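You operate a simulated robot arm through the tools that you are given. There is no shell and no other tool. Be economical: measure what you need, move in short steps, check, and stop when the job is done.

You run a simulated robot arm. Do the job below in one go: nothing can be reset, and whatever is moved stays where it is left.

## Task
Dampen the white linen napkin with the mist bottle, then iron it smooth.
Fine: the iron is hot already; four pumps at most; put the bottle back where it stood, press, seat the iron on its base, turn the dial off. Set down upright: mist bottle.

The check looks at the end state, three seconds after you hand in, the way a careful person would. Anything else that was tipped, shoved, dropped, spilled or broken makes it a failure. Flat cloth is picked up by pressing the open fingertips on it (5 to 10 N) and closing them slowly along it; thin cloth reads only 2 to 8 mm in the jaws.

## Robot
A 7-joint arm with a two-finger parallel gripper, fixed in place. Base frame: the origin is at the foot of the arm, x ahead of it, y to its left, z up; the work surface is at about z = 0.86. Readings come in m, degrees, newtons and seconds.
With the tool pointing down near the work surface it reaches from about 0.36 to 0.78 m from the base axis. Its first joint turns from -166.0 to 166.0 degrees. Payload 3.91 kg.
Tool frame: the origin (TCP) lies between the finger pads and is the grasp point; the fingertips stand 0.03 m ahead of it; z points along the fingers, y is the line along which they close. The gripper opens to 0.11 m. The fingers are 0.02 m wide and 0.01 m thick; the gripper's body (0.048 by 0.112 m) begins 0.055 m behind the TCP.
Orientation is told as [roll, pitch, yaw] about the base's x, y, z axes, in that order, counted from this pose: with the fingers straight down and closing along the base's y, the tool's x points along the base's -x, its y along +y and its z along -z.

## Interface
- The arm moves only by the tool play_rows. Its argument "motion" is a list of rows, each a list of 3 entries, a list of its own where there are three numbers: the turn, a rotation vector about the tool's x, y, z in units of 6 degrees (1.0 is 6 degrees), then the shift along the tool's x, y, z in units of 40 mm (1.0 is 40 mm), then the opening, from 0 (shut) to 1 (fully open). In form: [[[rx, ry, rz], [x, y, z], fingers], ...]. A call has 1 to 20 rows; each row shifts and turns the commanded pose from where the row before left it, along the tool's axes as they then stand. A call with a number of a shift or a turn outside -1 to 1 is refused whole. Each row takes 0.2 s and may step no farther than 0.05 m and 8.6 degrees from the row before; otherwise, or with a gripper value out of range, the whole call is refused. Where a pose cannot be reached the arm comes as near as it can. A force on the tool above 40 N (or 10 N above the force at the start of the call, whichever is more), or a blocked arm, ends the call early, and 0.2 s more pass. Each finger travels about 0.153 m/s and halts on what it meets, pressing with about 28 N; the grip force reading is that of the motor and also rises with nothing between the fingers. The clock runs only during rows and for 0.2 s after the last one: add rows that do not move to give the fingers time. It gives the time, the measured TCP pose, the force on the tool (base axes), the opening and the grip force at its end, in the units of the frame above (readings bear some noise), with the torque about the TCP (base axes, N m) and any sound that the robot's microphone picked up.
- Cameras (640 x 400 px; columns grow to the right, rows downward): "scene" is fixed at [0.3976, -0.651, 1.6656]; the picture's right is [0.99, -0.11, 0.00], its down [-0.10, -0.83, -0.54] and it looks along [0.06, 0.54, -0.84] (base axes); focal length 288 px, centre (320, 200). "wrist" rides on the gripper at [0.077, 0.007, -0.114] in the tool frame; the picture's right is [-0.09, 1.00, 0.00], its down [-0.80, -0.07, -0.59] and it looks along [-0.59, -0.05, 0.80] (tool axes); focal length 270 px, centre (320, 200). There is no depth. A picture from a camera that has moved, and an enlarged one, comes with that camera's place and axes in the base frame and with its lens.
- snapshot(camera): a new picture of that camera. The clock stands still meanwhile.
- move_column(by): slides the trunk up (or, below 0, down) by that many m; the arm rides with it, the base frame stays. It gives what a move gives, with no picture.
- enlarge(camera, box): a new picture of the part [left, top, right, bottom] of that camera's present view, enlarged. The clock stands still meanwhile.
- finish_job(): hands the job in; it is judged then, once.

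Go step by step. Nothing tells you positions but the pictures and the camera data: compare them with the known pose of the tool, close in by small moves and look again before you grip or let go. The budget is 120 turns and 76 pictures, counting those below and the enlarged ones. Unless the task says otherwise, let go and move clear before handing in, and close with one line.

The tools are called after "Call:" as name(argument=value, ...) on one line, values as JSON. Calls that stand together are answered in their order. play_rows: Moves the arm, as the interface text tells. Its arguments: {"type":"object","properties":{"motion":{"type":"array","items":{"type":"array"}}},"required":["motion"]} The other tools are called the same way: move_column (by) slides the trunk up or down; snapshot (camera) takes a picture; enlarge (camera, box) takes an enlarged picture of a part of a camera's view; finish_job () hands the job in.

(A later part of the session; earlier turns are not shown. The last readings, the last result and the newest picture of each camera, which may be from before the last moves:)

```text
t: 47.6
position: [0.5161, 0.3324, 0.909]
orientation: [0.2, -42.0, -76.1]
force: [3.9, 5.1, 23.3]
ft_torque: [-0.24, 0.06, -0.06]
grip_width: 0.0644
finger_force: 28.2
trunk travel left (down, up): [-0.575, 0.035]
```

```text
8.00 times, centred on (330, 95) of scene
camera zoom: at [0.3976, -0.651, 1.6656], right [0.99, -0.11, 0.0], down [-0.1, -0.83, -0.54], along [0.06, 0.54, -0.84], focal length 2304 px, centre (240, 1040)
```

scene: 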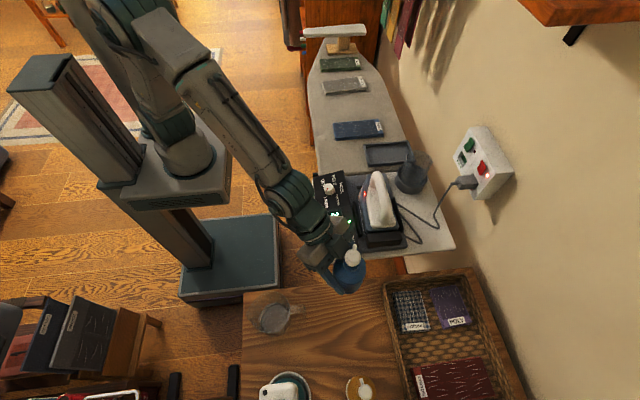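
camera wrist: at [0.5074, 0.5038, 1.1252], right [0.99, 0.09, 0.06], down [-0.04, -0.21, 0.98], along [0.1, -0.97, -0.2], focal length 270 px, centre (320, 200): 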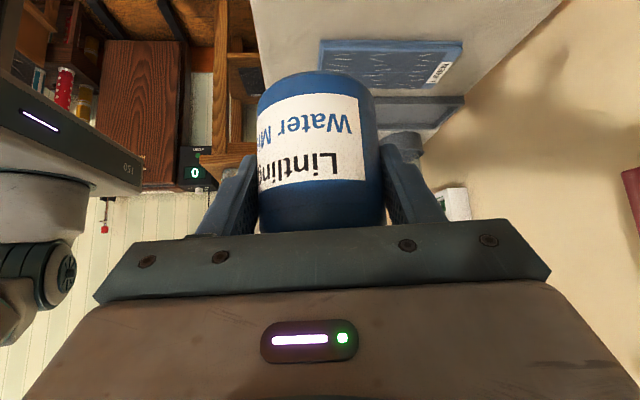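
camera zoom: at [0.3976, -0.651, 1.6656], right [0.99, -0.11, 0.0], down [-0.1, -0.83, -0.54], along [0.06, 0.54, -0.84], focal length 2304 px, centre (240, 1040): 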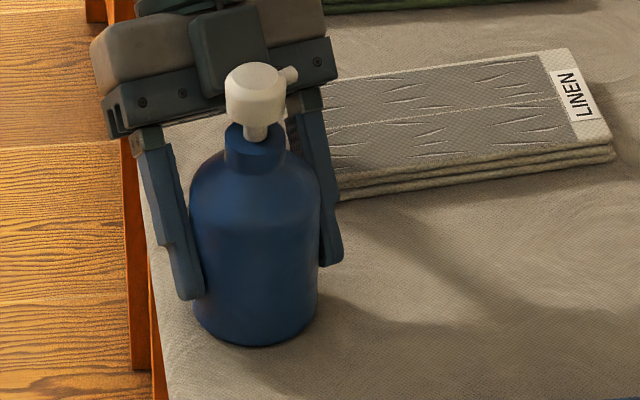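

The bottle met the board (about 20 N). I'll relieve the pressure, open, and back straight out along the tool axis.

Call:
play_rows(motion=[[[0, 0, 0], [-0.05, 0, -0.055], 0.4], [[0, 0, 0], [-0.02, 0, -0.02], 0.4], [[0, 0, 0], [0, 0, 0], 0.6], [[0, 0, 0], [0, 0, 0], 0.8], [[0, 0, 0], [0, 0, 0], 1], [[0, 0, 0], [0, 0, -0.4], 1], [[0, 0, 0], [0, 0, -0.7], 1], [[0, 0, 0], [0, 0, -0.8], 1], [[0, 0, 0], [0, 0, -0.8], 1], [[0, 0, 0], [0, 0, -0.8], 1], [[0, 0, 0], [-0.6, 0, -0.7], 1], [[0, 0, 0], [-0.6, 0, -0.7], 1], [[0, 0, 0], [-0.6, 0, -0.7], 1]])

Call:
enlarge(camera="scene", box=[290, 40, 410, 130])

Call:
snapshot(camera="wrist")

```text
t: 50.4
position: [0.4951, 0.4239, 1.1259]
orientation: [0.0, -42.0, -76.0]
force: [0.0, -0.9, 0.0]
ft_torque: [-0.02, 0.02, 0.01]
grip_width: 0.1096
finger_force: 0.1
trunk travel left (down, up): [-0.575, 0.035]
```

```text
4.44 times, centred on (350, 85) of scene
camera zoom: at [0.3976, -0.651, 1.6656], right [0.99, -0.11, 0.0], down [-0.1, -0.83, -0.54], along [0.06, 0.54, -0.84], focal length 1280 px, centre (187, 711)
```

zoom: 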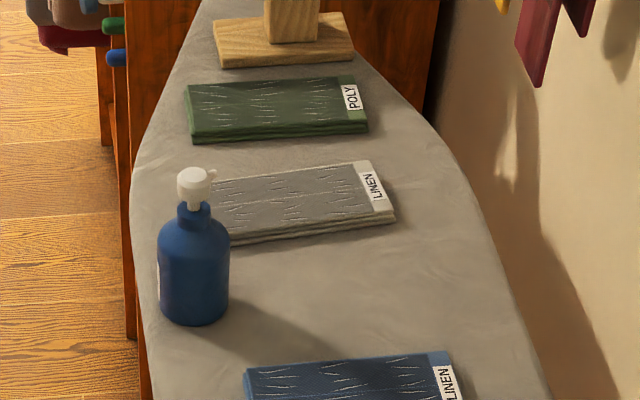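

```text
37 pictures are left
camera wrist: at [0.4693, 0.5561, 1.1607], right [0.98, 0.18, 0.06], down [-0.02, -0.21, 0.98], along [0.19, -0.96, -0.2], focal length 270 px, centre (320, 200)
```

wrist: 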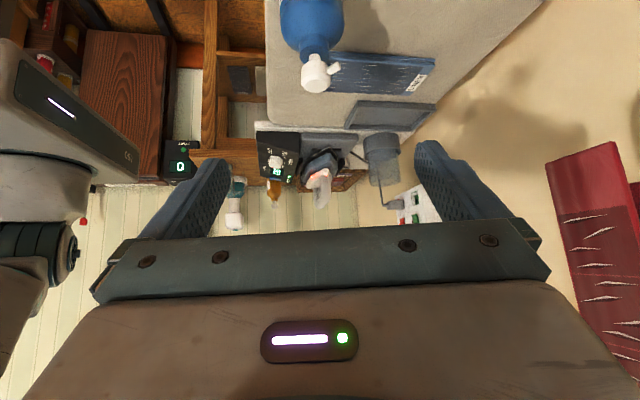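

The bottle stands upright with its nozzle aimed over the napkin and the cap at about (0.518, 0.324). I'll close the fingers, straighten the tool, and go above the cap.

Call:
play_rows(motion=[[[0, 1, 0], [0, 0, 0], 0.5], [[0, 1, 0], [0, 0, 0], 0], [[0, 1, 0], [0, 0, 0], 0], [[0, 1, 0], [0, 0, 0], 0], [[0, 1, 0], [0, 0, 0], 0], [[0, 1, 0], [0, 0, 0], 0], [[0, 1, 0], [0, 0, 0], 0], [[0, 0, 0], [-0.85, 0, 0.33], 0], [[0, 0, 0], [-0.85, 0, 0.33], 0], [[0, 0, 0], [-0.84, 0, 0.33], 0]])

Call:
enlarge(camera="wrist", box=[200, 0, 440, 240])

Call:
enlarge(camera="scene", box=[290, 40, 380, 120])

```text
t: 52.6
position: [0.5192, 0.3246, 1.0885]
orientation: [0.0, 0.1, -76.0]
force: [0.5, -0.2, 0.1]
ft_torque: [0.02, 0.0, -0.03]
grip_width: 0.0
finger_force: 28.1
trunk travel left (down, up): [-0.575, 0.035]
```

```text
1.67 times, centred on (320, 120) of wrist
camera zoom: at [0.507, 0.401, 1.2028], right [0.99, 0.15, 0.0], down [0.12, -0.79, 0.59], along [0.09, -0.59, -0.8], focal length 450 px, centre (320, 333)
```

zoom: 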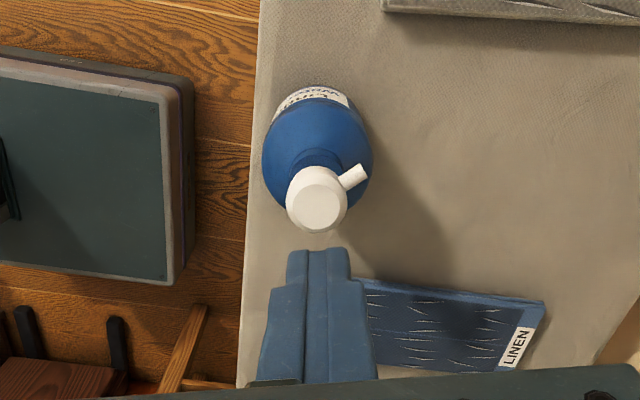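

```text
5.00 times, centred on (335, 80) of scene
camera zoom: at [0.3976, -0.651, 1.6656], right [0.99, -0.11, 0.0], down [-0.1, -0.83, -0.54], along [0.06, 0.54, -0.84], focal length 1440 px, centre (245, 800)
```

zoom: 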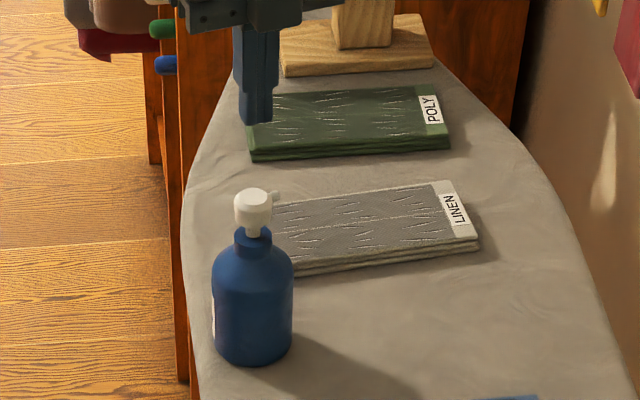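

Aligned over the cap, with nozzle azimuth about 41°. I'll lower to light contact.

Call:
play_rows(motion=[[[0, 0, 0], [0, 0, 0.6], 0], [[0, 0, 0], [0, 0, 0.5], 0], [[0, 0, 0], [0, 0, 0], 0]])

Call:
play_rows(motion=[[[0, 0, 0], [0, 0, 0.1], 0], [[0, 0, 0], [0, 0, 0.1], 0]])

Call:
play_rows(motion=[[[0, 0, 0], [0, 0, 0.1], 0], [[0, 0, 0], [0, 0, 0], 0]])

```text
t: 53.4
position: [0.5168, 0.3259, 1.0426]
orientation: [0.0, 0.0, -76.1]
force: [-0.1, 0.4, -0.1]
ft_torque: [-0.03, -0.01, -0.04]
grip_width: 0.0
finger_force: 28.3
trunk travel left (down, up): [-0.575, 0.035]
```

```text
t: 54.0
position: [0.5189, 0.3247, 1.0351]
orientation: [0.0, 0.1, -76.0]
force: [0.1, -0.4, 0.5]
ft_torque: [0.02, -0.01, -0.01]
grip_width: 0.0
finger_force: 28.1
trunk travel left (down, up): [-0.575, 0.035]
```

```text
t: 54.6
position: [0.5188, 0.3256, 1.0311]
orientation: [0.1, 0.0, -76.0]
force: [-0.2, -1.6, 0.2]
ft_torque: [0.02, 0.02, -0.03]
grip_width: 0.0
finger_force: 27.9
trunk travel left (down, up): [-0.575, 0.035]
```

Call:
play_rows(motion=[[[0, 0, 0], [0, 0, 0.08], 0], [[0, 0, 0], [0, 0, 0], 0]])

Call:
play_rows(motion=[[[0, 0, 0], [0, 0, 0.08], 0], [[0, 0, 0], [0, 0, 0], 0]])

Call:
play_rows(motion=[[[0, 0, 0], [0, 0, 0.08], 0], [[0, 0, 0], [0, 0, 0], 0]])

```text
t: 55.2
position: [0.5202, 0.3255, 1.0278]
orientation: [0.0, -0.1, -76.0]
force: [0.5, -0.3, 0.6]
ft_torque: [0.0, 0.02, 0.04]
grip_width: 0.0
finger_force: 28.6
trunk travel left (down, up): [-0.575, 0.035]
```

```text
t: 55.8
position: [0.5189, 0.3253, 1.024]
orientation: [0.1, 0.0, -76.1]
force: [0.8, 0.5, 3.4]
ft_torque: [0.03, -0.03, -0.02]
grip_width: 0.0
finger_force: 28.2
trunk travel left (down, up): [-0.575, 0.035]
```

```text
t: 56.4
position: [0.5179, 0.3259, 1.0208]
orientation: [0.1, 0.0, -76.0]
force: [1.8, -0.4, 4.3]
ft_torque: [-0.02, -0.1, -0.02]
grip_width: 0.0001
finger_force: 28.0
trunk travel left (down, up): [-0.575, 0.035]
```

Call:
play_rows(motion=[[[0, 0, 0], [0, 0, 0.08], 0], [[0, 0, 0], [0, 0, 0], 0]])

Call:
play_rows(motion=[[[0, 0, 0], [0, 0, 0.08], 0], [[0, 0, 0], [0, 0, 0], 0]])

```text
t: 57.0
position: [0.5197, 0.3248, 1.0187]
orientation: [0.0, 0.0, -76.0]
force: [1.0, 0.1, 8.6]
ft_torque: [-0.01, -0.02, 0.0]
grip_width: 0.0
finger_force: 28.4
trunk travel left (down, up): [-0.575, 0.035]
```

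```text
t: 57.6
position: [0.5192, 0.3253, 1.017]
orientation: [0.3, 0.1, -76.1]
force: [0.2, -1.0, 24.3]
ft_torque: [-0.06, -0.01, 0.02]
grip_width: 0.0001
finger_force: 27.9
trunk travel left (down, up): [-0.575, 0.035]
```

The pump reached its stop at about 24 N. I'll check whether mist landed.

Call:
enlarge(camera="scene", box=[290, 40, 380, 120])

```text
5.00 times, centred on (335, 80) of scene
camera zoom: at [0.3976, -0.651, 1.6656], right [0.99, -0.11, 0.0], down [-0.1, -0.83, -0.54], along [0.06, 0.54, -0.84], focal length 1440 px, centre (245, 800)
```

zoom: 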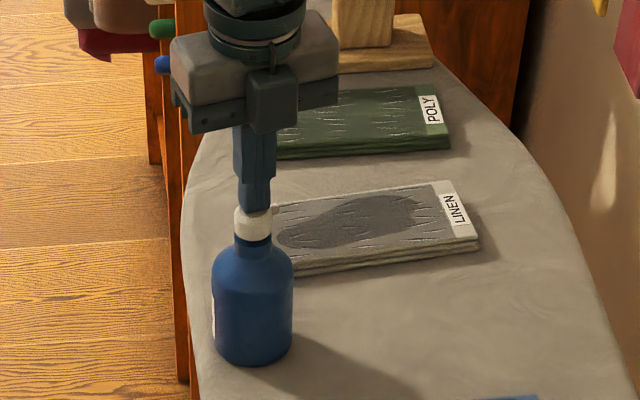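

One pump put a wet patch right on the white napkin. I'll release fully and give two more pumps.

Call:
play_rows(motion=[[[0, 0, 0], [0, 0, -0.2], 0], [[0, 0, 0], [0, 0, -0.2], 0], [[0, 0, 0], [0, 0, 0], 0], [[0, 0, 0], [0, 0, 0], 0], [[0, 0, 0], [0, 0, 0.2], 0], [[0, 0, 0], [0, 0, 0.1], 0], [[0, 0, 0], [0, 0, 0.1], 0], [[0, 0, 0], [0, 0, 0], 0]])

Call:
enlarge(camera="scene", box=[290, 40, 380, 120])

```text
t: 59.4
position: [0.5192, 0.3268, 1.0171]
orientation: [0.1, 0.1, -76.0]
force: [-2.5, 0.4, 18.0]
ft_torque: [-0.04, 0.04, 0.0]
grip_width: 0.0003
finger_force: 28.6
trunk travel left (down, up): [-0.575, 0.035]
```

```text
5.00 times, centred on (335, 80) of scene
camera zoom: at [0.3976, -0.651, 1.6656], right [0.99, -0.11, 0.0], down [-0.1, -0.83, -0.54], along [0.06, 0.54, -0.84], focal length 1440 px, centre (245, 800)
```

zoom: 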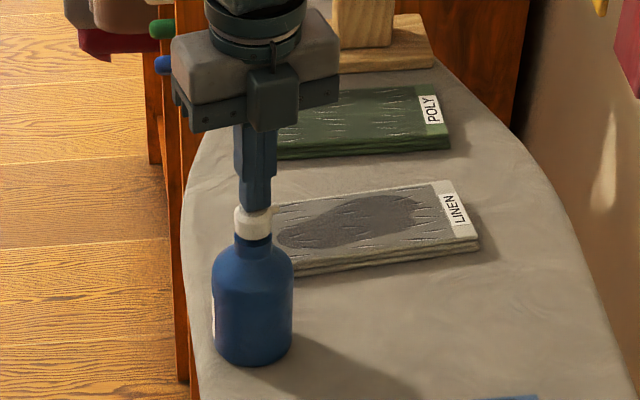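

The patch is centred on the napkin but leaves its label end dry. I'll re-grip the bottle the same way, shift it 6 cm along +x and pump once more there.

Call:
play_rows(motion=[[[0, 0, 0], [0, 0, -0.6], 0], [[0, 0, 0], [0, 0, -1], 0], [[0, 0, 0], [0.85, 0, -0.33], 0], [[0, 0, 0], [0.85, 0, -0.33], 0.5], [[0, 0, 0], [0.84, 0, -0.5], 1], [[0, -1, 0], [0, 0, 0], 1], [[0, -1, 0], [0, 0, 0], 1], [[0, -1, 0], [0, 0, 0], 1], [[0, -1, 0], [0, 0, 0], 1], [[0, -1, 0], [0, 0, 0], 1], [[0, -1, 0], [0, 0, 0], 1], [[0, -1, 0], [0, 0, 0], 1], [[0, 0, 0], [0, 0, 0], 1]])

```text
t: 62.2
position: [0.4942, 0.4257, 1.1248]
orientation: [0.2, -42.2, -76.1]
force: [0.5, -0.3, 0.9]
ft_torque: [0.01, -0.02, 0.01]
grip_width: 0.1101
finger_force: 0.2
trunk travel left (down, up): [-0.575, 0.035]
```

Call:
play_rows(motion=[[[0, 0, 0], [0.567, 0, 0.66], 1], [[0, 0, 0], [0.567, 0, 0.66], 1], [[0, 0, 0], [0.567, 0, 0.66], 1], [[0, 0, 0], [0, 0, 0.8], 1], [[0, 0, 0], [0, 0, 0.8], 1], [[0, 0, 0], [0, 0, 0.8], 1], [[0, 0, 0], [0, 0, 0.65], 1], [[0, 0, 0], [0, 0, 0.5], 1], [[0, 0, 0], [0, 0, 0], 1], [[0, 0, 0], [0, 0, 0], 0.7], [[0, 0, 0], [0, 0, 0], 0.5], [[0, 0, 0], [0, 0, 0], 0.4], [[0, 0, 0], [0, 0, 0], 0.4]])

Call:
enlarge(camera="scene", box=[290, 40, 380, 120])

```text
t: 65.0
position: [0.5175, 0.3315, 0.9138]
orientation: [-0.1, -42.1, -76.0]
force: [-1.2, -0.3, 0.7]
ft_torque: [-0.05, 0.08, 0.02]
grip_width: 0.0642
finger_force: 27.5
trunk travel left (down, up): [-0.575, 0.035]
```

```text
5.00 times, centred on (335, 80) of scene
camera zoom: at [0.3976, -0.651, 1.6656], right [0.99, -0.11, 0.0], down [-0.1, -0.83, -0.54], along [0.06, 0.54, -0.84], focal length 1440 px, centre (245, 800)
```

zoom: 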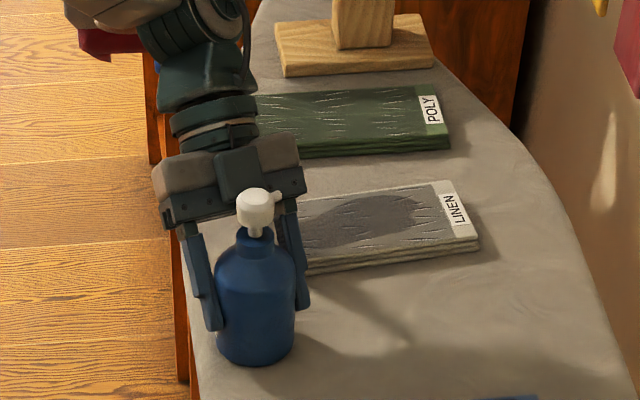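

Call:
play_rows(motion=[[[0, 0, 0], [-0.335, 0, -0.372], 0.4], [[0, 0, 0], [-0.146, 0.788, 0.13], 0.4], [[0, 0, 0], [-0.146, 0.788, 0.13], 0.4], [[0, 0, 0], [0.2, 0, 0.223], 0.4], [[0, 0, 0], [0.067, 0, 0.074], 0.4], [[0, 0, 0], [0, 0, 0], 0.4]])

Call:
play_rows(motion=[[[0, 0, 0], [0.05, 0, 0.056], 0.4], [[0, 0, 0], [0, 0, 0], 0.4]])

Call:
play_rows(motion=[[[0, 0, 0], [0.034, 0, 0.037], 0.4], [[0, 0, 0], [0, 0, 0], 0.4]])

```text
t: 66.4
position: [0.5842, 0.3311, 0.9166]
orientation: [0.0, -42.0, -75.9]
force: [-0.5, 0.1, -3.5]
ft_torque: [0.03, 0.03, -0.04]
grip_width: 0.0645
finger_force: 27.9
trunk travel left (down, up): [-0.575, 0.035]
```

```text
t: 67.0
position: [0.5831, 0.3307, 0.9138]
orientation: [0.1, -42.0, -76.0]
force: [0.3, -0.5, -3.5]
ft_torque: [0.04, -0.01, 0.0]
grip_width: 0.0642
finger_force: 27.9
trunk travel left (down, up): [-0.575, 0.035]
```

```text
t: 67.6
position: [0.5844, 0.3291, 0.9139]
orientation: [0.1, -42.0, -76.0]
force: [-0.6, 1.6, 3.0]
ft_torque: [-0.05, 0.13, -0.04]
grip_width: 0.064
finger_force: 28.1
trunk travel left (down, up): [-0.575, 0.035]
```

It's back on the board. Releasing, retreating and going over the cap as before.

Call:
play_rows(motion=[[[0, 0, 0], [0, 0, 0], 0.6], [[0, 0, 0], [0, 0, 0], 0.8], [[0, 0, 0], [0, 0, 0], 1], [[0, 0, 0], [0, 0, -0.4], 1], [[0, 0, 0], [0, 0, -0.7], 1], [[0, 0, 0], [0, 0, -0.8], 1], [[0, 0, 0], [0, 0, -0.8], 1], [[0, 0, 0], [0, 0, -0.8], 1], [[0, 0, 0], [-0.6, 0, -0.7], 1], [[0, 0, 0], [-0.6, 0, -0.7], 0.5], [[0, 0, 0], [-0.6, 0, -0.7], 0], [[0, 1, 0], [0, 0, 0], 0], [[0, 1, 0], [0, 0, 0], 0], [[0, 1, 0], [0, 0, 0], 0], [[0, 1, 0], [0, 0, 0], 0], [[0, 1, 0], [0, 0, 0], 0], [[0, 1, 0], [0, 0, 0], 0], [[0, 1, 0], [0, 0, 0], 0]])

```text
t: 71.4
position: [0.5528, 0.412, 1.117]
orientation: [0.1, 0.1, -76.0]
force: [-0.7, 0.9, -0.6]
ft_torque: [-0.02, -0.02, 0.0]
grip_width: 0.0002
finger_force: 27.7
out of reach, approached as far as the arm can: row 11
trunk travel left (down, up): [-0.575, 0.035]
```

Call:
play_rows(motion=[[[0, 0, 0], [-0.77, 0.09, 0.1], 0], [[0, 0, 0], [-0.77, 0.09, 0.2], 0], [[0, 0, 0], [-0.77, 0.09, 0.3], 0], [[0, 0, 0], [0, 0, 0], 0]])

Call:
enlarge(camera="wrist", box=[200, 0, 440, 240])

```text
t: 72.4
position: [0.5838, 0.326, 1.0923]
orientation: [0.0, 0.0, -75.9]
force: [0.4, 0.5, -0.4]
ft_torque: [-0.02, 0.01, -0.01]
grip_width: 0.0
finger_force: 27.5
trunk travel left (down, up): [-0.575, 0.035]
```

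```text
1.67 times, centred on (320, 120) of wrist
camera zoom: at [0.5711, 0.4037, 1.207], right [0.99, 0.16, 0.0], down [0.13, -0.79, 0.59], along [0.09, -0.59, -0.8], focal length 450 px, centre (320, 333)
```

zoom: 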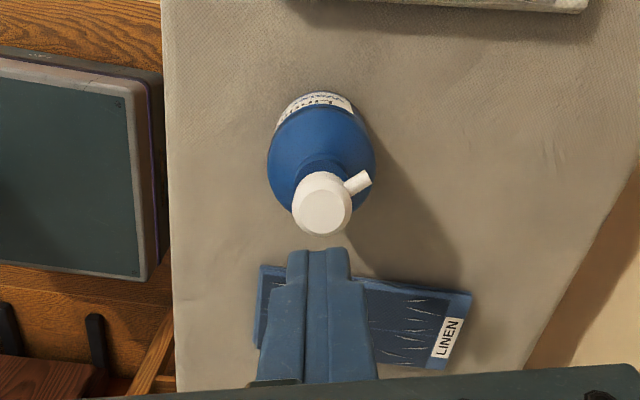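

Call:
play_rows(motion=[[[0, 0, 0], [0, 0.05, 0.5], 0], [[0, 0, 0], [0, 0, 0.5], 0], [[0, 0, 0], [0, 0, 0.4], 0], [[0, 0, 0], [0, 0, 0.2], 0], [[0, 0, 0], [0, 0, 0.15], 0], [[0, 0, 0], [0, 0, 0.08], 0], [[0, 0, 0], [0, 0, 0.08], 0], [[0, 0, 0], [0, 0, 0], 0]])

Call:
enlarge(camera="scene", box=[290, 40, 380, 120])

```text
t: 74.2
position: [0.5861, 0.3243, 1.0181]
orientation: [0.2, 0.0, -76.0]
force: [0.8, -0.1, 13.8]
ft_torque: [-0.04, -0.03, 0.02]
grip_width: 0.0001
finger_force: 28.2
trunk travel left (down, up): [-0.575, 0.035]
```

```text
5.00 times, centred on (335, 80) of scene
camera zoom: at [0.3976, -0.651, 1.6656], right [0.99, -0.11, 0.0], down [-0.1, -0.83, -0.54], along [0.06, 0.54, -0.84], focal length 1440 px, centre (245, 800)
```

zoom: 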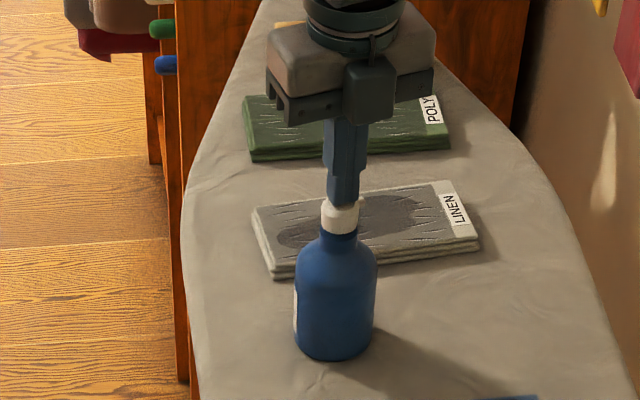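

Call:
play_rows(motion=[[[0, 0, 0], [0, 0, 0.06], 0], [[0, 0, 0], [0, 0, 0], 0], [[0, 0, 0], [0, 0, -0.8], 0], [[0, 0, 0], [0, 0, -1], 0], [[0, 0, 0], [0.77, 0, -0.4], 0], [[0, 0, 0], [0.77, 0, -0.4], 0.5], [[0, 0, 0], [0.77, 0, -0.3], 1]])

Call:
enlarge(camera="scene", box=[290, 40, 380, 120])

```text
t: 75.8
position: [0.5666, 0.415, 1.1314]
orientation: [0.1, 0.0, -76.0]
force: [0.3, 0.4, -1.0]
ft_torque: [-0.01, -0.01, 0.0]
grip_width: 0.1103
finger_force: 0.0
trunk travel left (down, up): [-0.575, 0.035]
```

```text
5.00 times, centred on (335, 80) of scene
camera zoom: at [0.3976, -0.651, 1.6656], right [0.99, -0.11, 0.0], down [-0.1, -0.83, -0.54], along [0.06, 0.54, -0.84], focal length 1440 px, centre (245, 800)
```

zoom: 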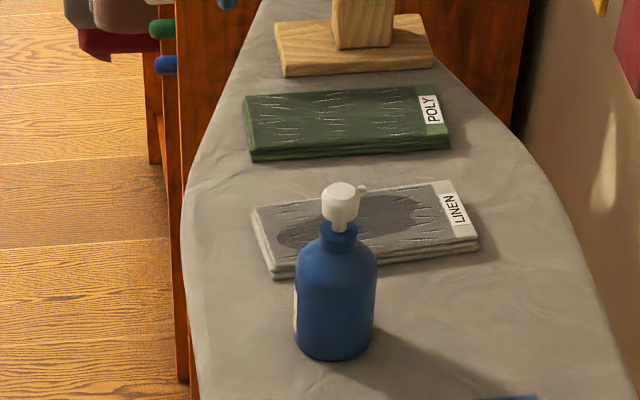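

Three pumps were given and the patch now reaches toward the label end, which is enough. Re-gripping the bottle to return it.

Call:
play_rows(motion=[[[0, -1, 0], [0, 0, 0.3], 1], [[0, -1, 0], [0, 0, 0.3], 1], [[0, -1, 0], [0, 0, 0], 1], [[0, -1, 0], [0, 0, 0], 1], [[0, -1, 0], [0, 0, 0], 1], [[0, -1, 0], [0, 0, 0], 1], [[0, -1, 0], [0, 0, 0], 1], [[0, 0, 0], [0, 0, 0], 1]])

```text
t: 77.6
position: [0.5641, 0.4138, 1.1058]
orientation: [0.0, -42.1, -75.9]
force: [-0.5, -0.4, 0.0]
ft_torque: [0.03, -0.02, 0.04]
grip_width: 0.1102
finger_force: 0.0
trunk travel left (down, up): [-0.575, 0.035]
```

Call:
play_rows(motion=[[[0, 0, 0], [0.533, 0, 0.5], 1], [[0, 0, 0], [0.533, 0, 0.5], 1], [[0, 0, 0], [0.533, 0, 0.5], 1], [[0, 0, 0], [0, 0, 0.8], 1], [[0, 0, 0], [0, 0, 0.8], 1], [[0, 0, 0], [0, 0, 0.8], 1], [[0, 0, 0], [0, 0, 0.6], 1], [[0, 0, 0], [0, 0, 0.5], 1], [[0, 0, 0], [0, 0, 0], 1], [[0, 0, 0], [0, 0, 0], 0.7], [[0, 0, 0], [0, 0, 0], 0.5], [[0, 0, 0], [0, 0, 0], 0.4], [[0, 0, 0], [0, 0, 0], 0.4]])

Call:
enlarge(camera="scene", box=[290, 40, 380, 120])

```text
t: 80.4
position: [0.5852, 0.3306, 0.913]
orientation: [0.0, -42.0, -76.0]
force: [0.4, -1.1, 0.5]
ft_torque: [-0.07, 0.05, 0.05]
grip_width: 0.0644
finger_force: 28.1
trunk travel left (down, up): [-0.575, 0.035]
```

```text
5.00 times, centred on (335, 80) of scene
camera zoom: at [0.3976, -0.651, 1.6656], right [0.99, -0.11, 0.0], down [-0.1, -0.83, -0.54], along [0.06, 0.54, -0.84], focal length 1440 px, centre (245, 800)
```

zoom: 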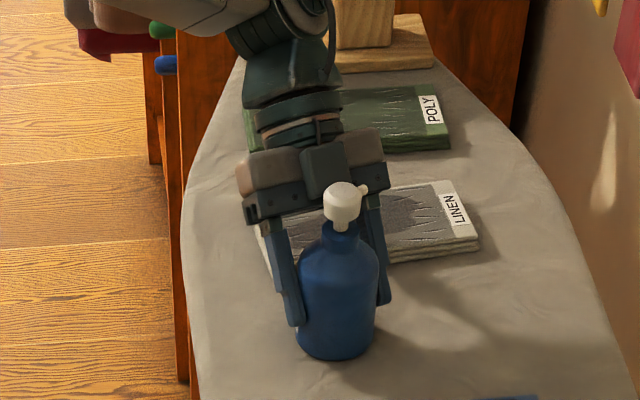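

Call:
play_rows(motion=[[[0, 0, 0], [-0.5, 0, -0.557], 0.4], [[0, 0, 0], [-0.669, 0, -0.743], 0.4], [[0, 0, 0], [-0.669, 0, -0.743], 0.4], [[0, 0, 0], [-0.669, 0, -0.743], 0.4], [[0, 0, 0], [-0.5, 0, -0.557], 0.4], [[-0.669, 0, -0.743], [0, 0, 0], 0.4], [[-0.669, 0, -0.743], [0, 0, 0], 0.4], [[-0.669, 0, -0.743], [0, 0, 0], 0.4], [[-0.669, 0, -0.743], [0, 0, 0], 0.4], [[-0.669, 0, -0.743], [0, 0, 0], 0.4], [[-0.1, 0, -0.11], [0, 0, 0], 0.4], [[0, 0, 0], [0, 0, 0], 0.4]])

```text
t: 83.0
position: [0.5868, 0.3307, 1.0945]
orientation: [0.0, -41.9, -45.1]
force: [0.4, 0.2, -3.4]
ft_torque: [0.02, 0.02, 0.02]
grip_width: 0.0646
finger_force: 28.4
trunk travel left (down, up): [-0.575, 0.035]
```

Call:
play_rows(motion=[[[0, 0, 0], [-0.442, -0.7945, 0.398], 0.4], [[0, 0, 0], [-0.442, -0.7945, 0.398], 0.4], [[0, 0, 0], [-0.442, -0.7945, 0.398], 0.4], [[0, 0, 0], [-0.442, -0.7945, 0.398], 0.4], [[0, 0, 0], [-0.442, -0.7945, 0.398], 0.4], [[0, 0, 0], [-0.442, -0.7945, 0.398], 0.4], [[0, 0, 0], [-0.442, -0.7945, 0.398], 0.4], [[0, 0, 0], [-0.442, -0.7945, 0.398], 0.4], [[0, 0, 0], [-0.442, -0.7945, 0.398], 0.4], [[0, 0, 0], [-0.442, -0.7945, 0.398], 0.4], [[0, 0, 0], [-0.442, -0.7945, 0.398], 0.4], [[0, 0, 0], [-0.442, -0.7945, 0.398], 0.4], [[0, 0, 0], [-0.442, -0.7945, 0.398], 0.4], [[0, 0, 0], [-0.442, -0.7945, 0.398], 0.4], [[0, 0, 0], [-0.442, -0.7945, 0.398], 0.4], [[0, 0, 0], [-0.442, -0.7945, 0.398], 0.4], [[0, 0, 0], [-0.442, -0.7945, 0.398], 0.4], [[0, 0, 0], [-0.442, -0.7945, 0.398], 0.4], [[0, 0, 0], [-0.442, -0.7945, 0.398], 0.4], [[0, 0, 0], [-0.442, -0.7945, 0.398], 0.4]])

Call:
play_rows(motion=[[[0, 0, 0], [0.669, 0, 0.743], 0.4], [[0, 0, 0], [0.669, 0, 0.743], 0.4], [[0, 0, 0], [0.669, 0, 0.743], 0.4], [[0, 0, 0], [0.669, 0, 0.743], 0.4], [[0, 0, 0], [0.669, 0, 0.743], 0.4], [[0, 0, 0], [0.25, 0, 0.28], 0.4], [[0, 0, 0], [0.1, 0, 0.11], 0.4], [[0, 0, 0], [0, 0, 0], 0.4]])

```text
t: 87.2
position: [0.4713, -0.4543, 1.0935]
orientation: [0.1, -41.9, -45.2]
force: [0.4, -0.4, -3.5]
ft_torque: [0.0, 0.0, -0.01]
grip_width: 0.064
finger_force: 27.9
trunk travel left (down, up): [-0.575, 0.035]
```

```text
t: 89.0
position: [0.472, -0.4536, 0.873]
orientation: [0.0, -42.0, -45.2]
force: [0.3, -0.3, -2.8]
ft_torque: [-0.01, 0.01, 0.03]
grip_width: 0.0645
finger_force: 27.8
trunk travel left (down, up): [-0.575, 0.035]
```

Call:
play_rows(motion=[[[0, 0, 0], [0.13, 0, 0.24], 0.4], [[0, 0, 0], [0.1, 0, 0.11], 0.4], [[0, 0, 0], [0, 0, 0], 0.4]])

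Call:
play_rows(motion=[[[0, 0, 0], [0.067, 0, 0.074], 0.4], [[0, 0, 0], [0, 0, 0], 0.4]])

Call:
play_rows(motion=[[[0, 0, 0], [0.034, 0, 0.037], 0.4], [[0, 0, 0], [0, 0, 0], 0.4]])

```text
t: 89.8
position: [0.4733, -0.4573, 0.8557]
orientation: [0.0, -42.0, -45.2]
force: [-0.4, -0.6, -3.0]
ft_torque: [0.01, 0.0, 0.0]
grip_width: 0.0644
finger_force: 28.0
trunk travel left (down, up): [-0.575, 0.035]
```

```text
t: 90.4
position: [0.4742, -0.4576, 0.8535]
orientation: [-0.1, -42.1, -45.1]
force: [-1.6, -0.8, 2.6]
ft_torque: [-0.14, 0.15, -0.03]
grip_width: 0.0644
finger_force: 28.4
trunk travel left (down, up): [-0.575, 0.035]
```

```text
t: 91.0
position: [0.4735, -0.4579, 0.8532]
orientation: [0.0, -42.4, -45.3]
force: [-0.7, -1.5, 18.4]
ft_torque: [-0.03, 0.31, -0.05]
grip_width: 0.0645
finger_force: 28.2
trunk travel left (down, up): [-0.575, 0.035]
```

The bottle touched down at its old spot. Releasing and backing out, then I'll check it.

Call:
play_rows(motion=[[[0, 0, 0], [-0.05, 0, -0.055], 0.4], [[0, 0, 0], [0, 0, 0], 0.6], [[0, 0, 0], [0, 0, 0], 0.8], [[0, 0, 0], [0, 0, 0], 1], [[0, 0, 0], [0, 0, -0.4], 1], [[0, 0, 0], [0, 0, -0.7], 1], [[0, 0, 0], [0, 0, -0.8], 1], [[0, 0, 0], [0, 0, -0.8], 1], [[0, 0, 0], [0, 0, -0.8], 1], [[0, 0, 0], [-0.669, 0, -0.743], 1], [[0, 0, 0], [-0.669, 0, -0.743], 1], [[0, 0, 0], [-0.669, 0, -0.743], 1], [[0, 0, 0], [-0.669, 0, -0.743], 1], [[0, 0, 0], [-0.669, 0, -0.743], 1]])

Call:
snapshot(camera="scene")

```text
t: 94.0
position: [0.4051, -0.3902, 1.1603]
orientation: [0.0, -42.0, -45.1]
force: [0.6, 0.7, 0.7]
ft_torque: [0.0, -0.01, 0.0]
grip_width: 0.1101
finger_force: 0.1
trunk travel left (down, up): [-0.575, 0.035]
```

```text
27 pictures are left
```

scene: 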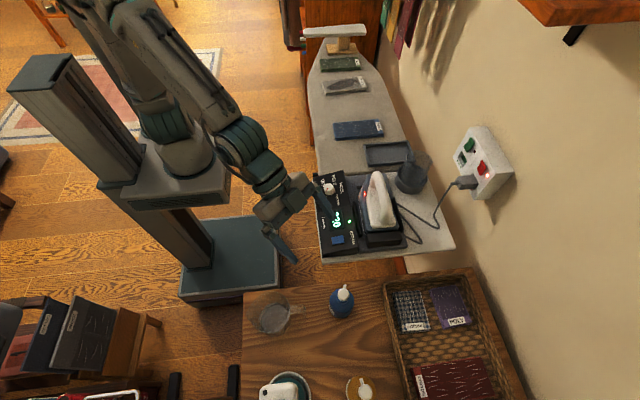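

The bottle is back upright in its place. Next the iron: I'll straighten, go above it and turn to yaw +90, so the fingers straddle its handle and the arm can later turn the nose to +x.

Call:
play_rows(motion=[[[0, 1, 0], [0, 0, 0], 1], [[0, 1, 0], [0, 0, 0], 1], [[0, 1, 0], [0, 0, 0], 1], [[0, 1, 0], [0, 0, 0], 1], [[0, 1, 0], [0, 0, 0], 1], [[0, 1, 0], [0, 0, 0], 1], [[0, 1, 0], [0, 0, 0], 1], [[0, 0, 0], [-0.16, 0.987, -0.125], 1], [[0, 0, 0], [-0.16, 0.987, -0.125], 1], [[0, 0, 0], [-0.16, 0.987, -0.125], 1], [[0, 0, 0], [-0.16, 0.987, -0.125], 1], [[0, 0, 0], [-0.16, 0.987, -0.125], 1], [[0, 0, 0], [-0.16, 0.987, -0.125], 1], [[0, 0, -1], [0, 0, 0], 1], [[0, 0, -1], [0, 0, 0], 1], [[0, 0, -1], [0, 0, 0], 1], [[0, 0, -1], [0, 0, 0], 1]])

Call:
play_rows(motion=[[[0, 0, -1], [0, 0, 0], 1], [[0, 0, -1], [0, 0, 0], 1], [[0, 0, -1], [0, 0, 0], 1], [[0, 0, -1], [0, 0, 0], 1], [[0, 0, -1], [0, 0, 0], 1], [[0, 0, -1], [0, 0, 0], 1], [[0, 0, -1], [0, 0, 0], 1], [[0, 0, -1], [0, 0, 0], 1], [[0, 0, -1], [0, 0, 0], 1], [[0, 0, -1], [0, 0, 0], 1], [[0, 0, -1], [0, 0, 0], 1], [[0, 0, -1], [0, 0, 0], 1], [[0, 0, -1], [0, 0, 0], 1], [[0, 0, -1], [0, 0, 0], 1], [[0, 0, -1], [0, 0, 0], 1], [[0, 0, -1], [0, 0, 0], 1], [[0, 0, -1], [0, 0, 0], 1], [[0, 0, -1], [0, 0, 0], 1], [[0, 0, -0.5], [0, 0, 0], 1]])

Call:
snapshot(camera="wrist")

```text
t: 97.6
position: [0.6039, -0.2516, 1.1875]
orientation: [0.0, 0.1, -21.0]
force: [0.0, -0.1, 0.3]
ft_torque: [-0.01, 0.03, 0.0]
grip_width: 0.11
finger_force: 0.1
trunk travel left (down, up): [-0.575, 0.035]
```

```text
t: 101.6
position: [0.6023, -0.2524, 1.1895]
orientation: [0.0, 0.0, 90.1]
force: [-0.7, 0.2, 0.7]
ft_torque: [0.0, -0.03, -0.02]
grip_width: 0.1098
finger_force: 0.1
trunk travel left (down, up): [-0.575, 0.035]
```

```text
26 pictures are left
camera wrist: at [0.5944, -0.3277, 1.3033], right [-1.0, 0.09, 0.0], down [0.07, 0.8, 0.59], along [0.05, 0.59, -0.8], focal length 270 px, centre (320, 200)
```

wrist: 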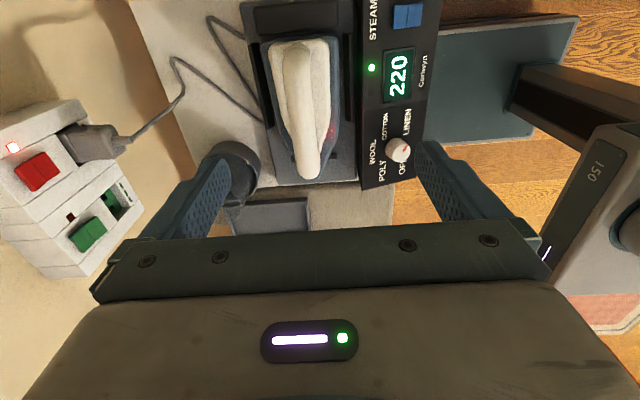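

Call:
enlarge(camera="wrist", box=[220, 0, 440, 200])

Call:
enlarge(camera="scene", box=[310, 150, 430, 260])

```text
2.00 times, centred on (330, 100) of wrist
camera zoom: at [0.5944, -0.3277, 1.3033], right [-1.0, 0.09, 0.0], down [0.07, 0.8, 0.59], along [0.05, 0.59, -0.8], focal length 541 px, centre (300, 400)
```

zoom: 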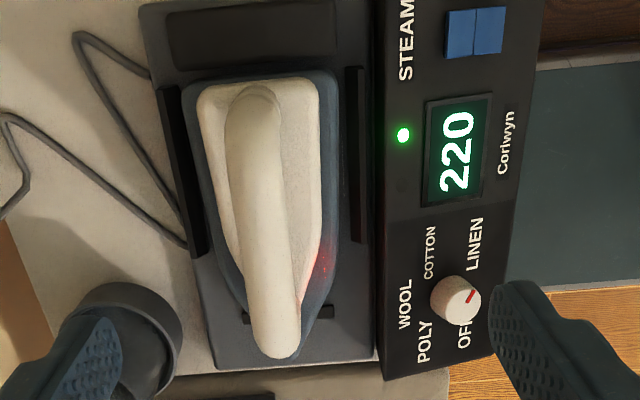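

```text
3.64 times, centred on (370, 205) of scene
camera zoom: at [0.3976, -0.651, 1.6656], right [0.99, -0.11, 0.0], down [-0.1, -0.83, -0.54], along [0.06, 0.54, -0.84], focal length 1047 px, centre (138, 182)
```

zoom: 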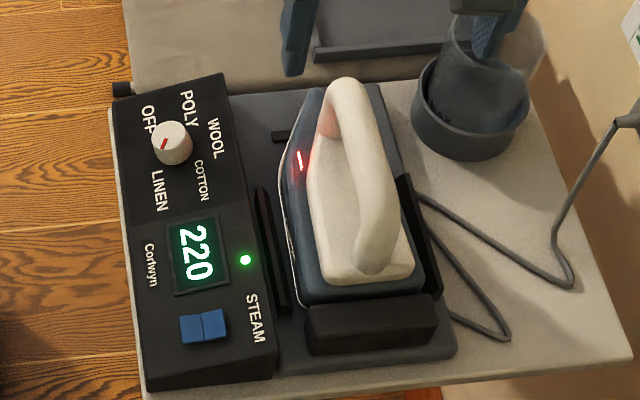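

The iron is cordless and sits flat on its base. Its handle bar runs from about (0.622, -0.283) to (0.631, -0.123) with its top near z = 0.97. I'll move over its middle and lower partway.

Call:
play_rows(motion=[[[0, 0, 0.5], [0, 0, 0], 1], [[0, 0, 0], [-0.67, -0.3, 0.5], 1], [[0, 0, 0], [-0.66, -0.3, 0.5], 1], [[0, 0, 0], [0, 0, 1], 1], [[0, 0, 0], [0, 0, 1], 1], [[0, 0, 0], [0, 0, 1], 1], [[0, 0, 0], [0, 0, 0.2], 1], [[0, 0, 0], [0, 0, 0], 1]])

Call:
snapshot(camera="wrist")

Call:
enlarge(camera="scene", box=[310, 150, 430, 260])

```text
t: 103.4
position: [0.6291, -0.1983, 1.0211]
orientation: [0.0, 0.0, 86.9]
force: [0.7, 0.2, 1.2]
ft_torque: [-0.05, 0.0, 0.0]
grip_width: 0.1103
finger_force: 0.0
trunk travel left (down, up): [-0.575, 0.035]
```

```text
23 pictures are left
camera wrist: at [0.6169, -0.2738, 1.1354], right [-0.99, 0.14, 0.0], down [0.11, 0.8, 0.59], along [0.08, 0.59, -0.8], focal length 270 px, centre (320, 200)
```

wrist: 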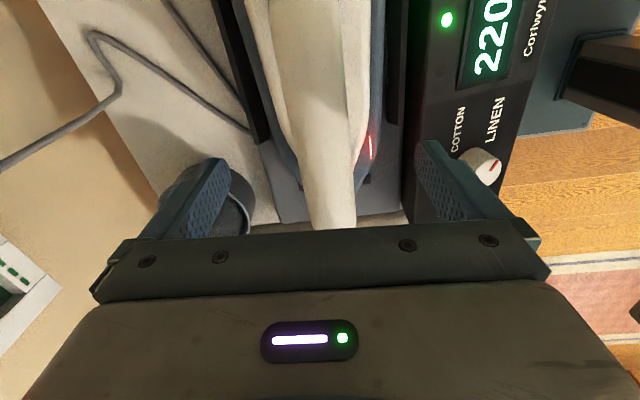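

```text
3.64 times, centred on (370, 205) of scene
camera zoom: at [0.3976, -0.651, 1.6656], right [0.99, -0.11, 0.0], down [-0.1, -0.83, -0.54], along [0.06, 0.54, -0.84], focal length 1047 px, centre (138, 182)
```

zoom: 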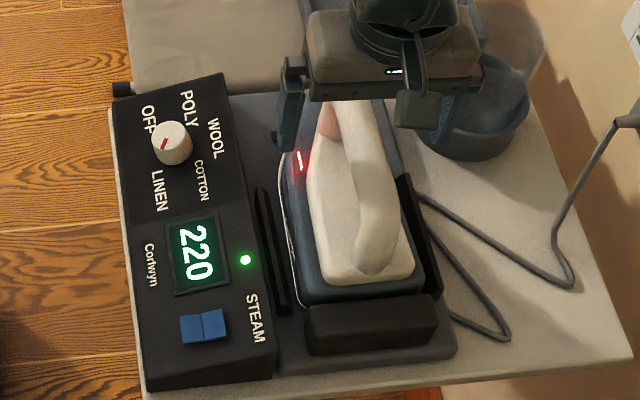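

Centred over the handle. I'm lowering 5.8 cm and closing.

Call:
play_rows(motion=[[[0, 0, 0], [0, 0, 0.7], 1], [[0, 0, 0], [0, 0, 0.5], 1], [[0, 0, 0], [0, 0, 0.25], 1], [[0, 0, 0], [0, 0, 0], 1], [[0, 0, 0], [0, 0, 0], 0.7], [[0, 0, 0], [0, 0, 0], 0.5], [[0, 0, 0], [0, 0, 0], 0.3], [[0, 0, 0], [0, 0, 0], 0.15], [[0, 0, 0], [0, 0, 0], 0.1]])

Call:
enlarge(camera="scene", box=[310, 150, 430, 260])

```text
t: 105.4
position: [0.6259, -0.1974, 0.9642]
orientation: [-0.2, 0.1, 86.9]
force: [-2.6, 0.7, 30.9]
ft_torque: [0.39, 0.88, -0.28]
grip_width: 0.0671
finger_force: 28.0
trunk travel left (down, up): [-0.575, 0.035]
```

```text
3.64 times, centred on (370, 205) of scene
camera zoom: at [0.3976, -0.651, 1.6656], right [0.99, -0.11, 0.0], down [-0.1, -0.83, -0.54], along [0.06, 0.54, -0.84], focal length 1047 px, centre (138, 182)
```

zoom: 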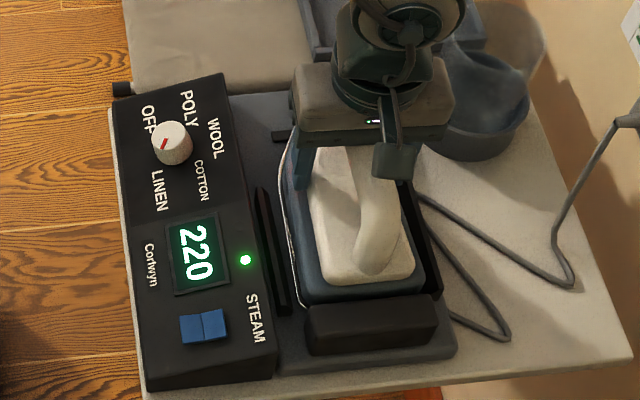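

The tips met the white shell instead of the handle. I'll open, rise about 16 mm and close again.

Call:
play_rows(motion=[[[0, 0, 0], [0, 0, 0], 0.8], [[0, 0, 0], [0, 0, -0.2], 1], [[0, 0, 0], [0, 0, -0.2], 1], [[0, 0, 0], [0, 0, 0], 1], [[0, 0, 0], [0, 0, 0], 0.7], [[0, 0, 0], [0, 0, 0], 0.5], [[0, 0, 0], [0, 0, 0], 0.3], [[0, 0, 0], [0, 0, 0], 0.15], [[0, 0, 0], [0, 0, 0], 0.1]])

```text
t: 107.4
position: [0.6275, -0.1979, 0.978]
orientation: [0.0, 0.0, 87.0]
force: [-2.6, -0.1, 0.1]
ft_torque: [0.22, 0.47, -0.01]
grip_width: 0.0667
finger_force: 28.1
trunk travel left (down, up): [-0.575, 0.035]
```

Call:
snapshot(camera="wrist")

Call:
enlarge(camera="scene", box=[350, 160, 410, 230])

```text
20 pictures are left
camera wrist: at [0.6159, -0.2734, 1.0918], right [-0.99, 0.14, 0.0], down [0.11, 0.8, 0.59], along [0.08, 0.59, -0.8], focal length 270 px, centre (320, 200)
```

wrist: 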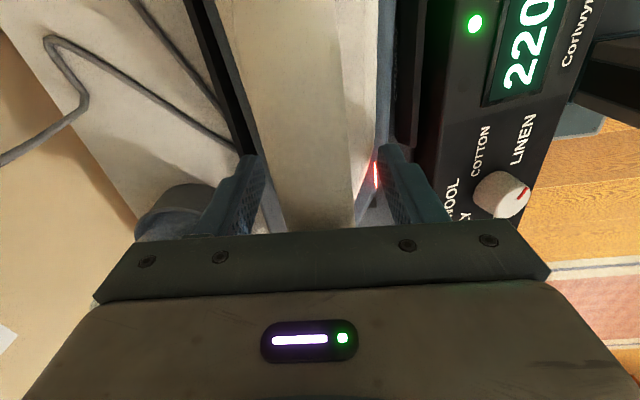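

```text
5.71 times, centred on (380, 195) of scene
camera zoom: at [0.3976, -0.651, 1.6656], right [0.99, -0.11, 0.0], down [-0.1, -0.83, -0.54], along [0.06, 0.54, -0.84], focal length 1646 px, centre (-23, 229)
```

zoom: 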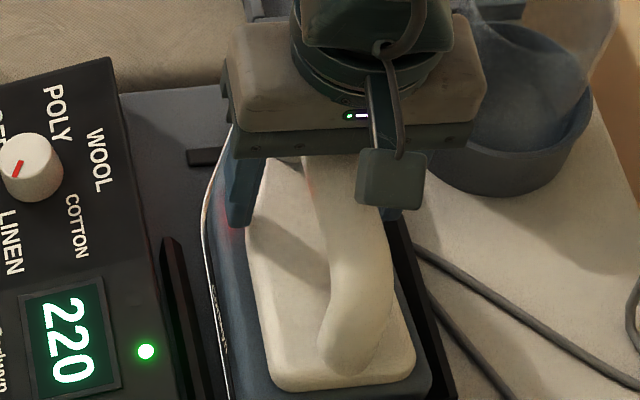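

The fingers are still at the shell sides. Rising 18 mm more and closing on the bar.

Call:
play_rows(motion=[[[0, 0, 0], [0, 0, 0], 0.8], [[0, 0, 0], [0, 0, -0.25], 1], [[0, 0, 0], [0, 0, -0.2], 1], [[0, 0, 0], [0, 0, 0], 1], [[0, 0, 0], [0, 0, 0], 0.7], [[0, 0, 0], [0, 0, 0], 0.5], [[0, 0, 0], [0, 0, 0], 0.3], [[0, 0, 0], [0, 0, 0], 0.15], [[0, 0, 0], [0, 0, 0], 0.1]])

Call:
snapshot(camera="wrist")

```text
t: 109.4
position: [0.6279, -0.1966, 0.9956]
orientation: [0.1, -0.1, 86.9]
force: [0.5, -0.3, -0.1]
ft_torque: [-0.05, 0.0, 0.24]
grip_width: 0.0287
finger_force: 28.3
trunk travel left (down, up): [-0.575, 0.035]
```

```text
18 pictures are left
camera wrist: at [0.6164, -0.2738, 1.1114], right [-0.99, 0.14, 0.0], down [0.11, 0.8, 0.59], along [0.08, 0.59, -0.8], focal length 270 px, centre (320, 200)
```

wrist: 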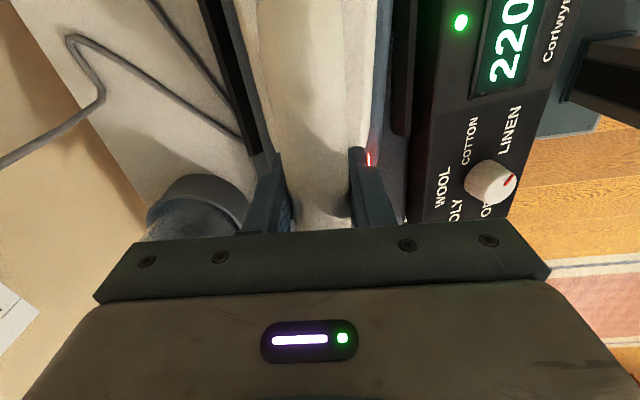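

Now the bar is held at 29 mm. Lifting the iron straight up.

Call:
play_rows(motion=[[[0, 0, 0], [0, 0, -0.3], 0.1], [[0, 0, 0], [0, 0, -0.6], 0.1], [[0, 0, 0], [0, 0, -0.8], 0.1], [[0, 0, 0], [0, 0, -0.8], 0.1], [[0, 0, 0], [0, 0, -0.5], 0.1], [[0, 0, 0], [0, 0, 0], 0.1]])

Call:
enlarge(camera="scene", box=[310, 100, 470, 260])

```text
t: 110.8
position: [0.6329, -0.1988, 1.1157]
orientation: [0.1, 0.0, 86.9]
force: [-1.2, 0.0, -10.3]
ft_torque: [0.08, -0.04, 0.0]
grip_width: 0.0288
finger_force: 28.0
trunk travel left (down, up): [-0.575, 0.035]
```

```text
2.50 times, centred on (390, 180) of scene
camera zoom: at [0.3976, -0.651, 1.6656], right [0.99, -0.11, 0.0], down [-0.1, -0.83, -0.54], along [0.06, 0.54, -0.84], focal length 720 px, centre (145, 250)
```

zoom: 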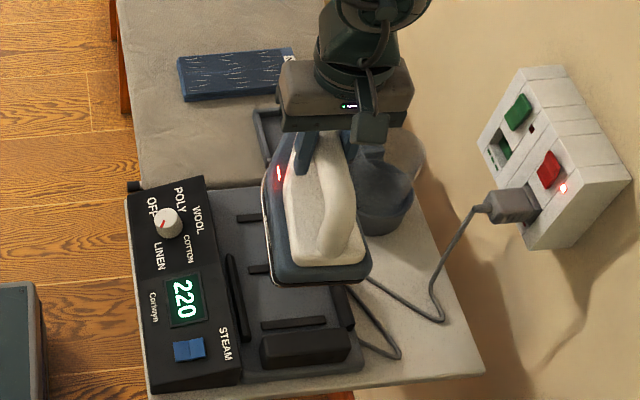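

The iron is held level (about 1 kg). I'll shift it away from the cup, carry it over to the napkin, and turn the nose to point along the napkin.

Call:
play_rows(motion=[[[0, 0, 0], [0, 0.875, -0.4], 0.1], [[0, 0, 0], [0, 0.875, -0.4], 0.1], [[0, 0, 0], [-0.9, 0.05, 0], 0.1], [[0, 0, 0], [-0.9, 0.05, 0], 0.1], [[0, 0, 0], [-0.9, 0.05, 0], 0.1], [[0, 0, 0], [-0.9, 0.05, 0], 0.1], [[0, 0, 0], [-0.9, 0.05, 0], 0.1], [[0, 0, 0], [-0.9, 0.05, 0], 0.1], [[0, 0, 0], [-0.9, 0.05, 0], 0.1], [[0, 0, 0], [-0.9, 0.05, 0], 0.1], [[0, 0, 0], [-0.9, 0.05, 0], 0.1], [[0, 0, 0], [-0.9, 0.05, 0], 0.1], [[0, 0, 0], [-0.9, 0.05, 0], 0.1], [[0, 0, 0], [-0.9, 0.05, 0], 0.1], [[0, 0, 0], [-0.9, 0.05, 0], 0.1], [[0, 0, 0], [-0.9, 0.05, 0], 0.1], [[0, 0, 0], [-0.9, 0.05, 0], 0.1], [[0, 0, 0], [0, 0, 0], 0.1]])

Call:
play_rows(motion=[[[0, 0, 1], [0, 0, 0], 0.1], [[0, 0, 1], [0, 0, 0], 0.1], [[0, 0, 1], [0, 0, 0], 0.1], [[0, 0, 1], [0, 0, 0], 0.1], [[0, 0, 1], [0, 0, 0], 0.1], [[0, 0, 1], [0, 0, 0], 0.1], [[0, 0, 1], [0, 0, 0], 0.1], [[0, 0, 1], [0, 0, 0], 0.1], [[0, 0, 1], [0, 0, 0], 0.1], [[0, 0, 1], [0, 0, 0], 0.1], [[0, 0, 1], [0, 0, 0], 0.1], [[0, 0, 1], [0, 0, 0], 0.1], [[0, 0, 1], [0, 0, 0], 0.1], [[0, 0, 0.5], [0, 0, 0], 0.1], [[0, 0, 0], [0, 0, 0], 0.1]])

Call:
enlarge(camera="scene", box=[290, 20, 410, 130])

```text
t: 114.6
position: [0.5612, 0.3462, 1.1479]
orientation: [-0.1, 0.1, 86.8]
force: [0.8, -0.3, -9.7]
ft_torque: [0.11, 0.01, 0.02]
grip_width: 0.0288
finger_force: 27.9
trunk travel left (down, up): [-0.575, 0.035]
```

```text
t: 117.8
position: [0.5603, 0.3466, 1.148]
orientation: [0.0, 0.0, 5.8]
force: [0.0, 0.2, -10.9]
ft_torque: [0.04, -0.11, 0.03]
grip_width: 0.0287
finger_force: 27.9
trunk travel left (down, up): [-0.575, 0.035]
```

```text
3.64 times, centred on (350, 75) of scene
camera zoom: at [0.3976, -0.651, 1.6656], right [0.99, -0.11, 0.0], down [-0.1, -0.83, -0.54], along [0.06, 0.54, -0.84], focal length 1047 px, centre (211, 654)
```

zoom: 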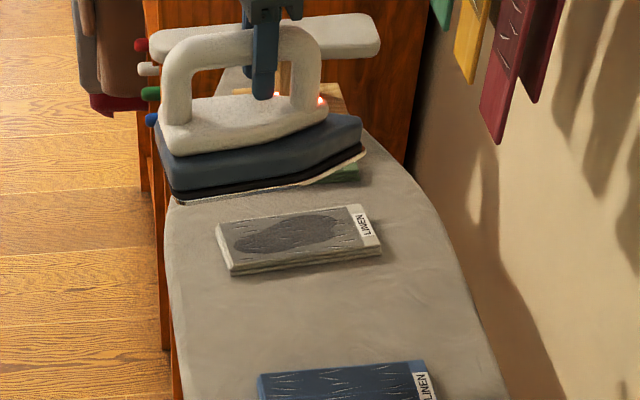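

The iron is oriented well, nose to +x. I'll move over the napkin and descend to just above it.

Call:
play_rows(motion=[[[0, 0, 0], [-0.44, 0.73, 0], 0.1], [[0, 0, 0], [-0.44, 0.73, 0], 0.1], [[0, 0, 0], [-0.44, 0.73, 0], 0.1], [[0, 0, 0], [0, 0, 0.9], 0.1], [[0, 0, 0], [0, 0, 0.9], 0.1], [[0, 0, 0], [0, 0, 0.9], 0.1], [[0, 0, 0], [0, 0, 0.6], 0.1], [[0, 0, 0], [0, 0, 0], 0.1]])

Call:
enlarge(camera="scene", box=[290, 20, 410, 130])

```text
t: 119.6
position: [0.6044, 0.4396, 1.0152]
orientation: [0.0, 0.0, 5.9]
force: [0.5, 0.2, -10.6]
ft_torque: [0.03, -0.08, 0.01]
grip_width: 0.0287
finger_force: 28.4
trunk travel left (down, up): [-0.575, 0.035]
```

```text
3.64 times, centred on (350, 75) of scene
camera zoom: at [0.3976, -0.651, 1.6656], right [0.99, -0.11, 0.0], down [-0.1, -0.83, -0.54], along [0.06, 0.54, -0.84], focal length 1047 px, centre (211, 654)
```

zoom: 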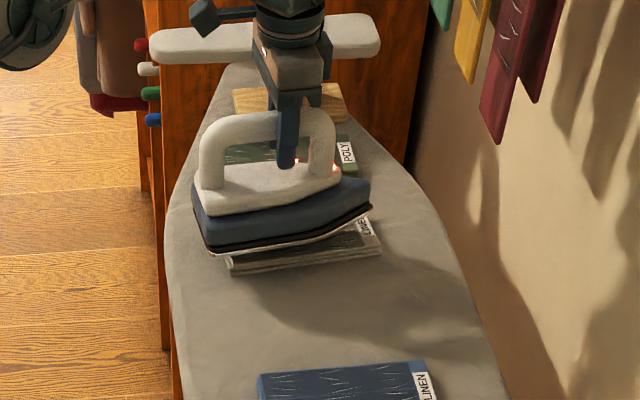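

Call:
play_rows(motion=[[[0, 0, 0], [-0.3, 0, 0.3], 0.1], [[0, 0, 0], [0, 0, 0.2], 0.1], [[0, 0, 0], [0, 0, 0.1], 0.1], [[0, 0, 0], [0, 0, 0], 0.1]])

Call:
play_rows(motion=[[[0, 0, 0], [0, 0, 0.07], 0.1], [[0, 0, 0], [0, 0, 0], 0.1]])

Call:
play_rows(motion=[[[0, 0, 0], [0, 0, 0.07], 0.1], [[0, 0, 0], [0, 0, 0], 0.1]])

```text
t: 120.6
position: [0.6157, 0.4411, 0.9921]
orientation: [0.0, 0.0, 5.9]
force: [0.5, 0.3, -10.5]
ft_torque: [-0.01, -0.14, -0.01]
grip_width: 0.029
finger_force: 27.6
trunk travel left (down, up): [-0.575, 0.035]
```

```text
t: 121.2
position: [0.615, 0.4399, 0.9898]
orientation: [0.0, 0.0, 5.9]
force: [-0.2, 0.2, -10.6]
ft_torque: [0.0, -0.08, 0.0]
grip_width: 0.0285
finger_force: 28.1
trunk travel left (down, up): [-0.575, 0.035]
```

```text
t: 121.8
position: [0.6142, 0.4409, 0.9865]
orientation: [0.0, -0.1, 5.8]
force: [0.5, -0.1, -3.0]
ft_torque: [0.25, 0.25, -0.01]
grip_width: 0.0287
finger_force: 27.9
trunk travel left (down, up): [-0.575, 0.035]
```

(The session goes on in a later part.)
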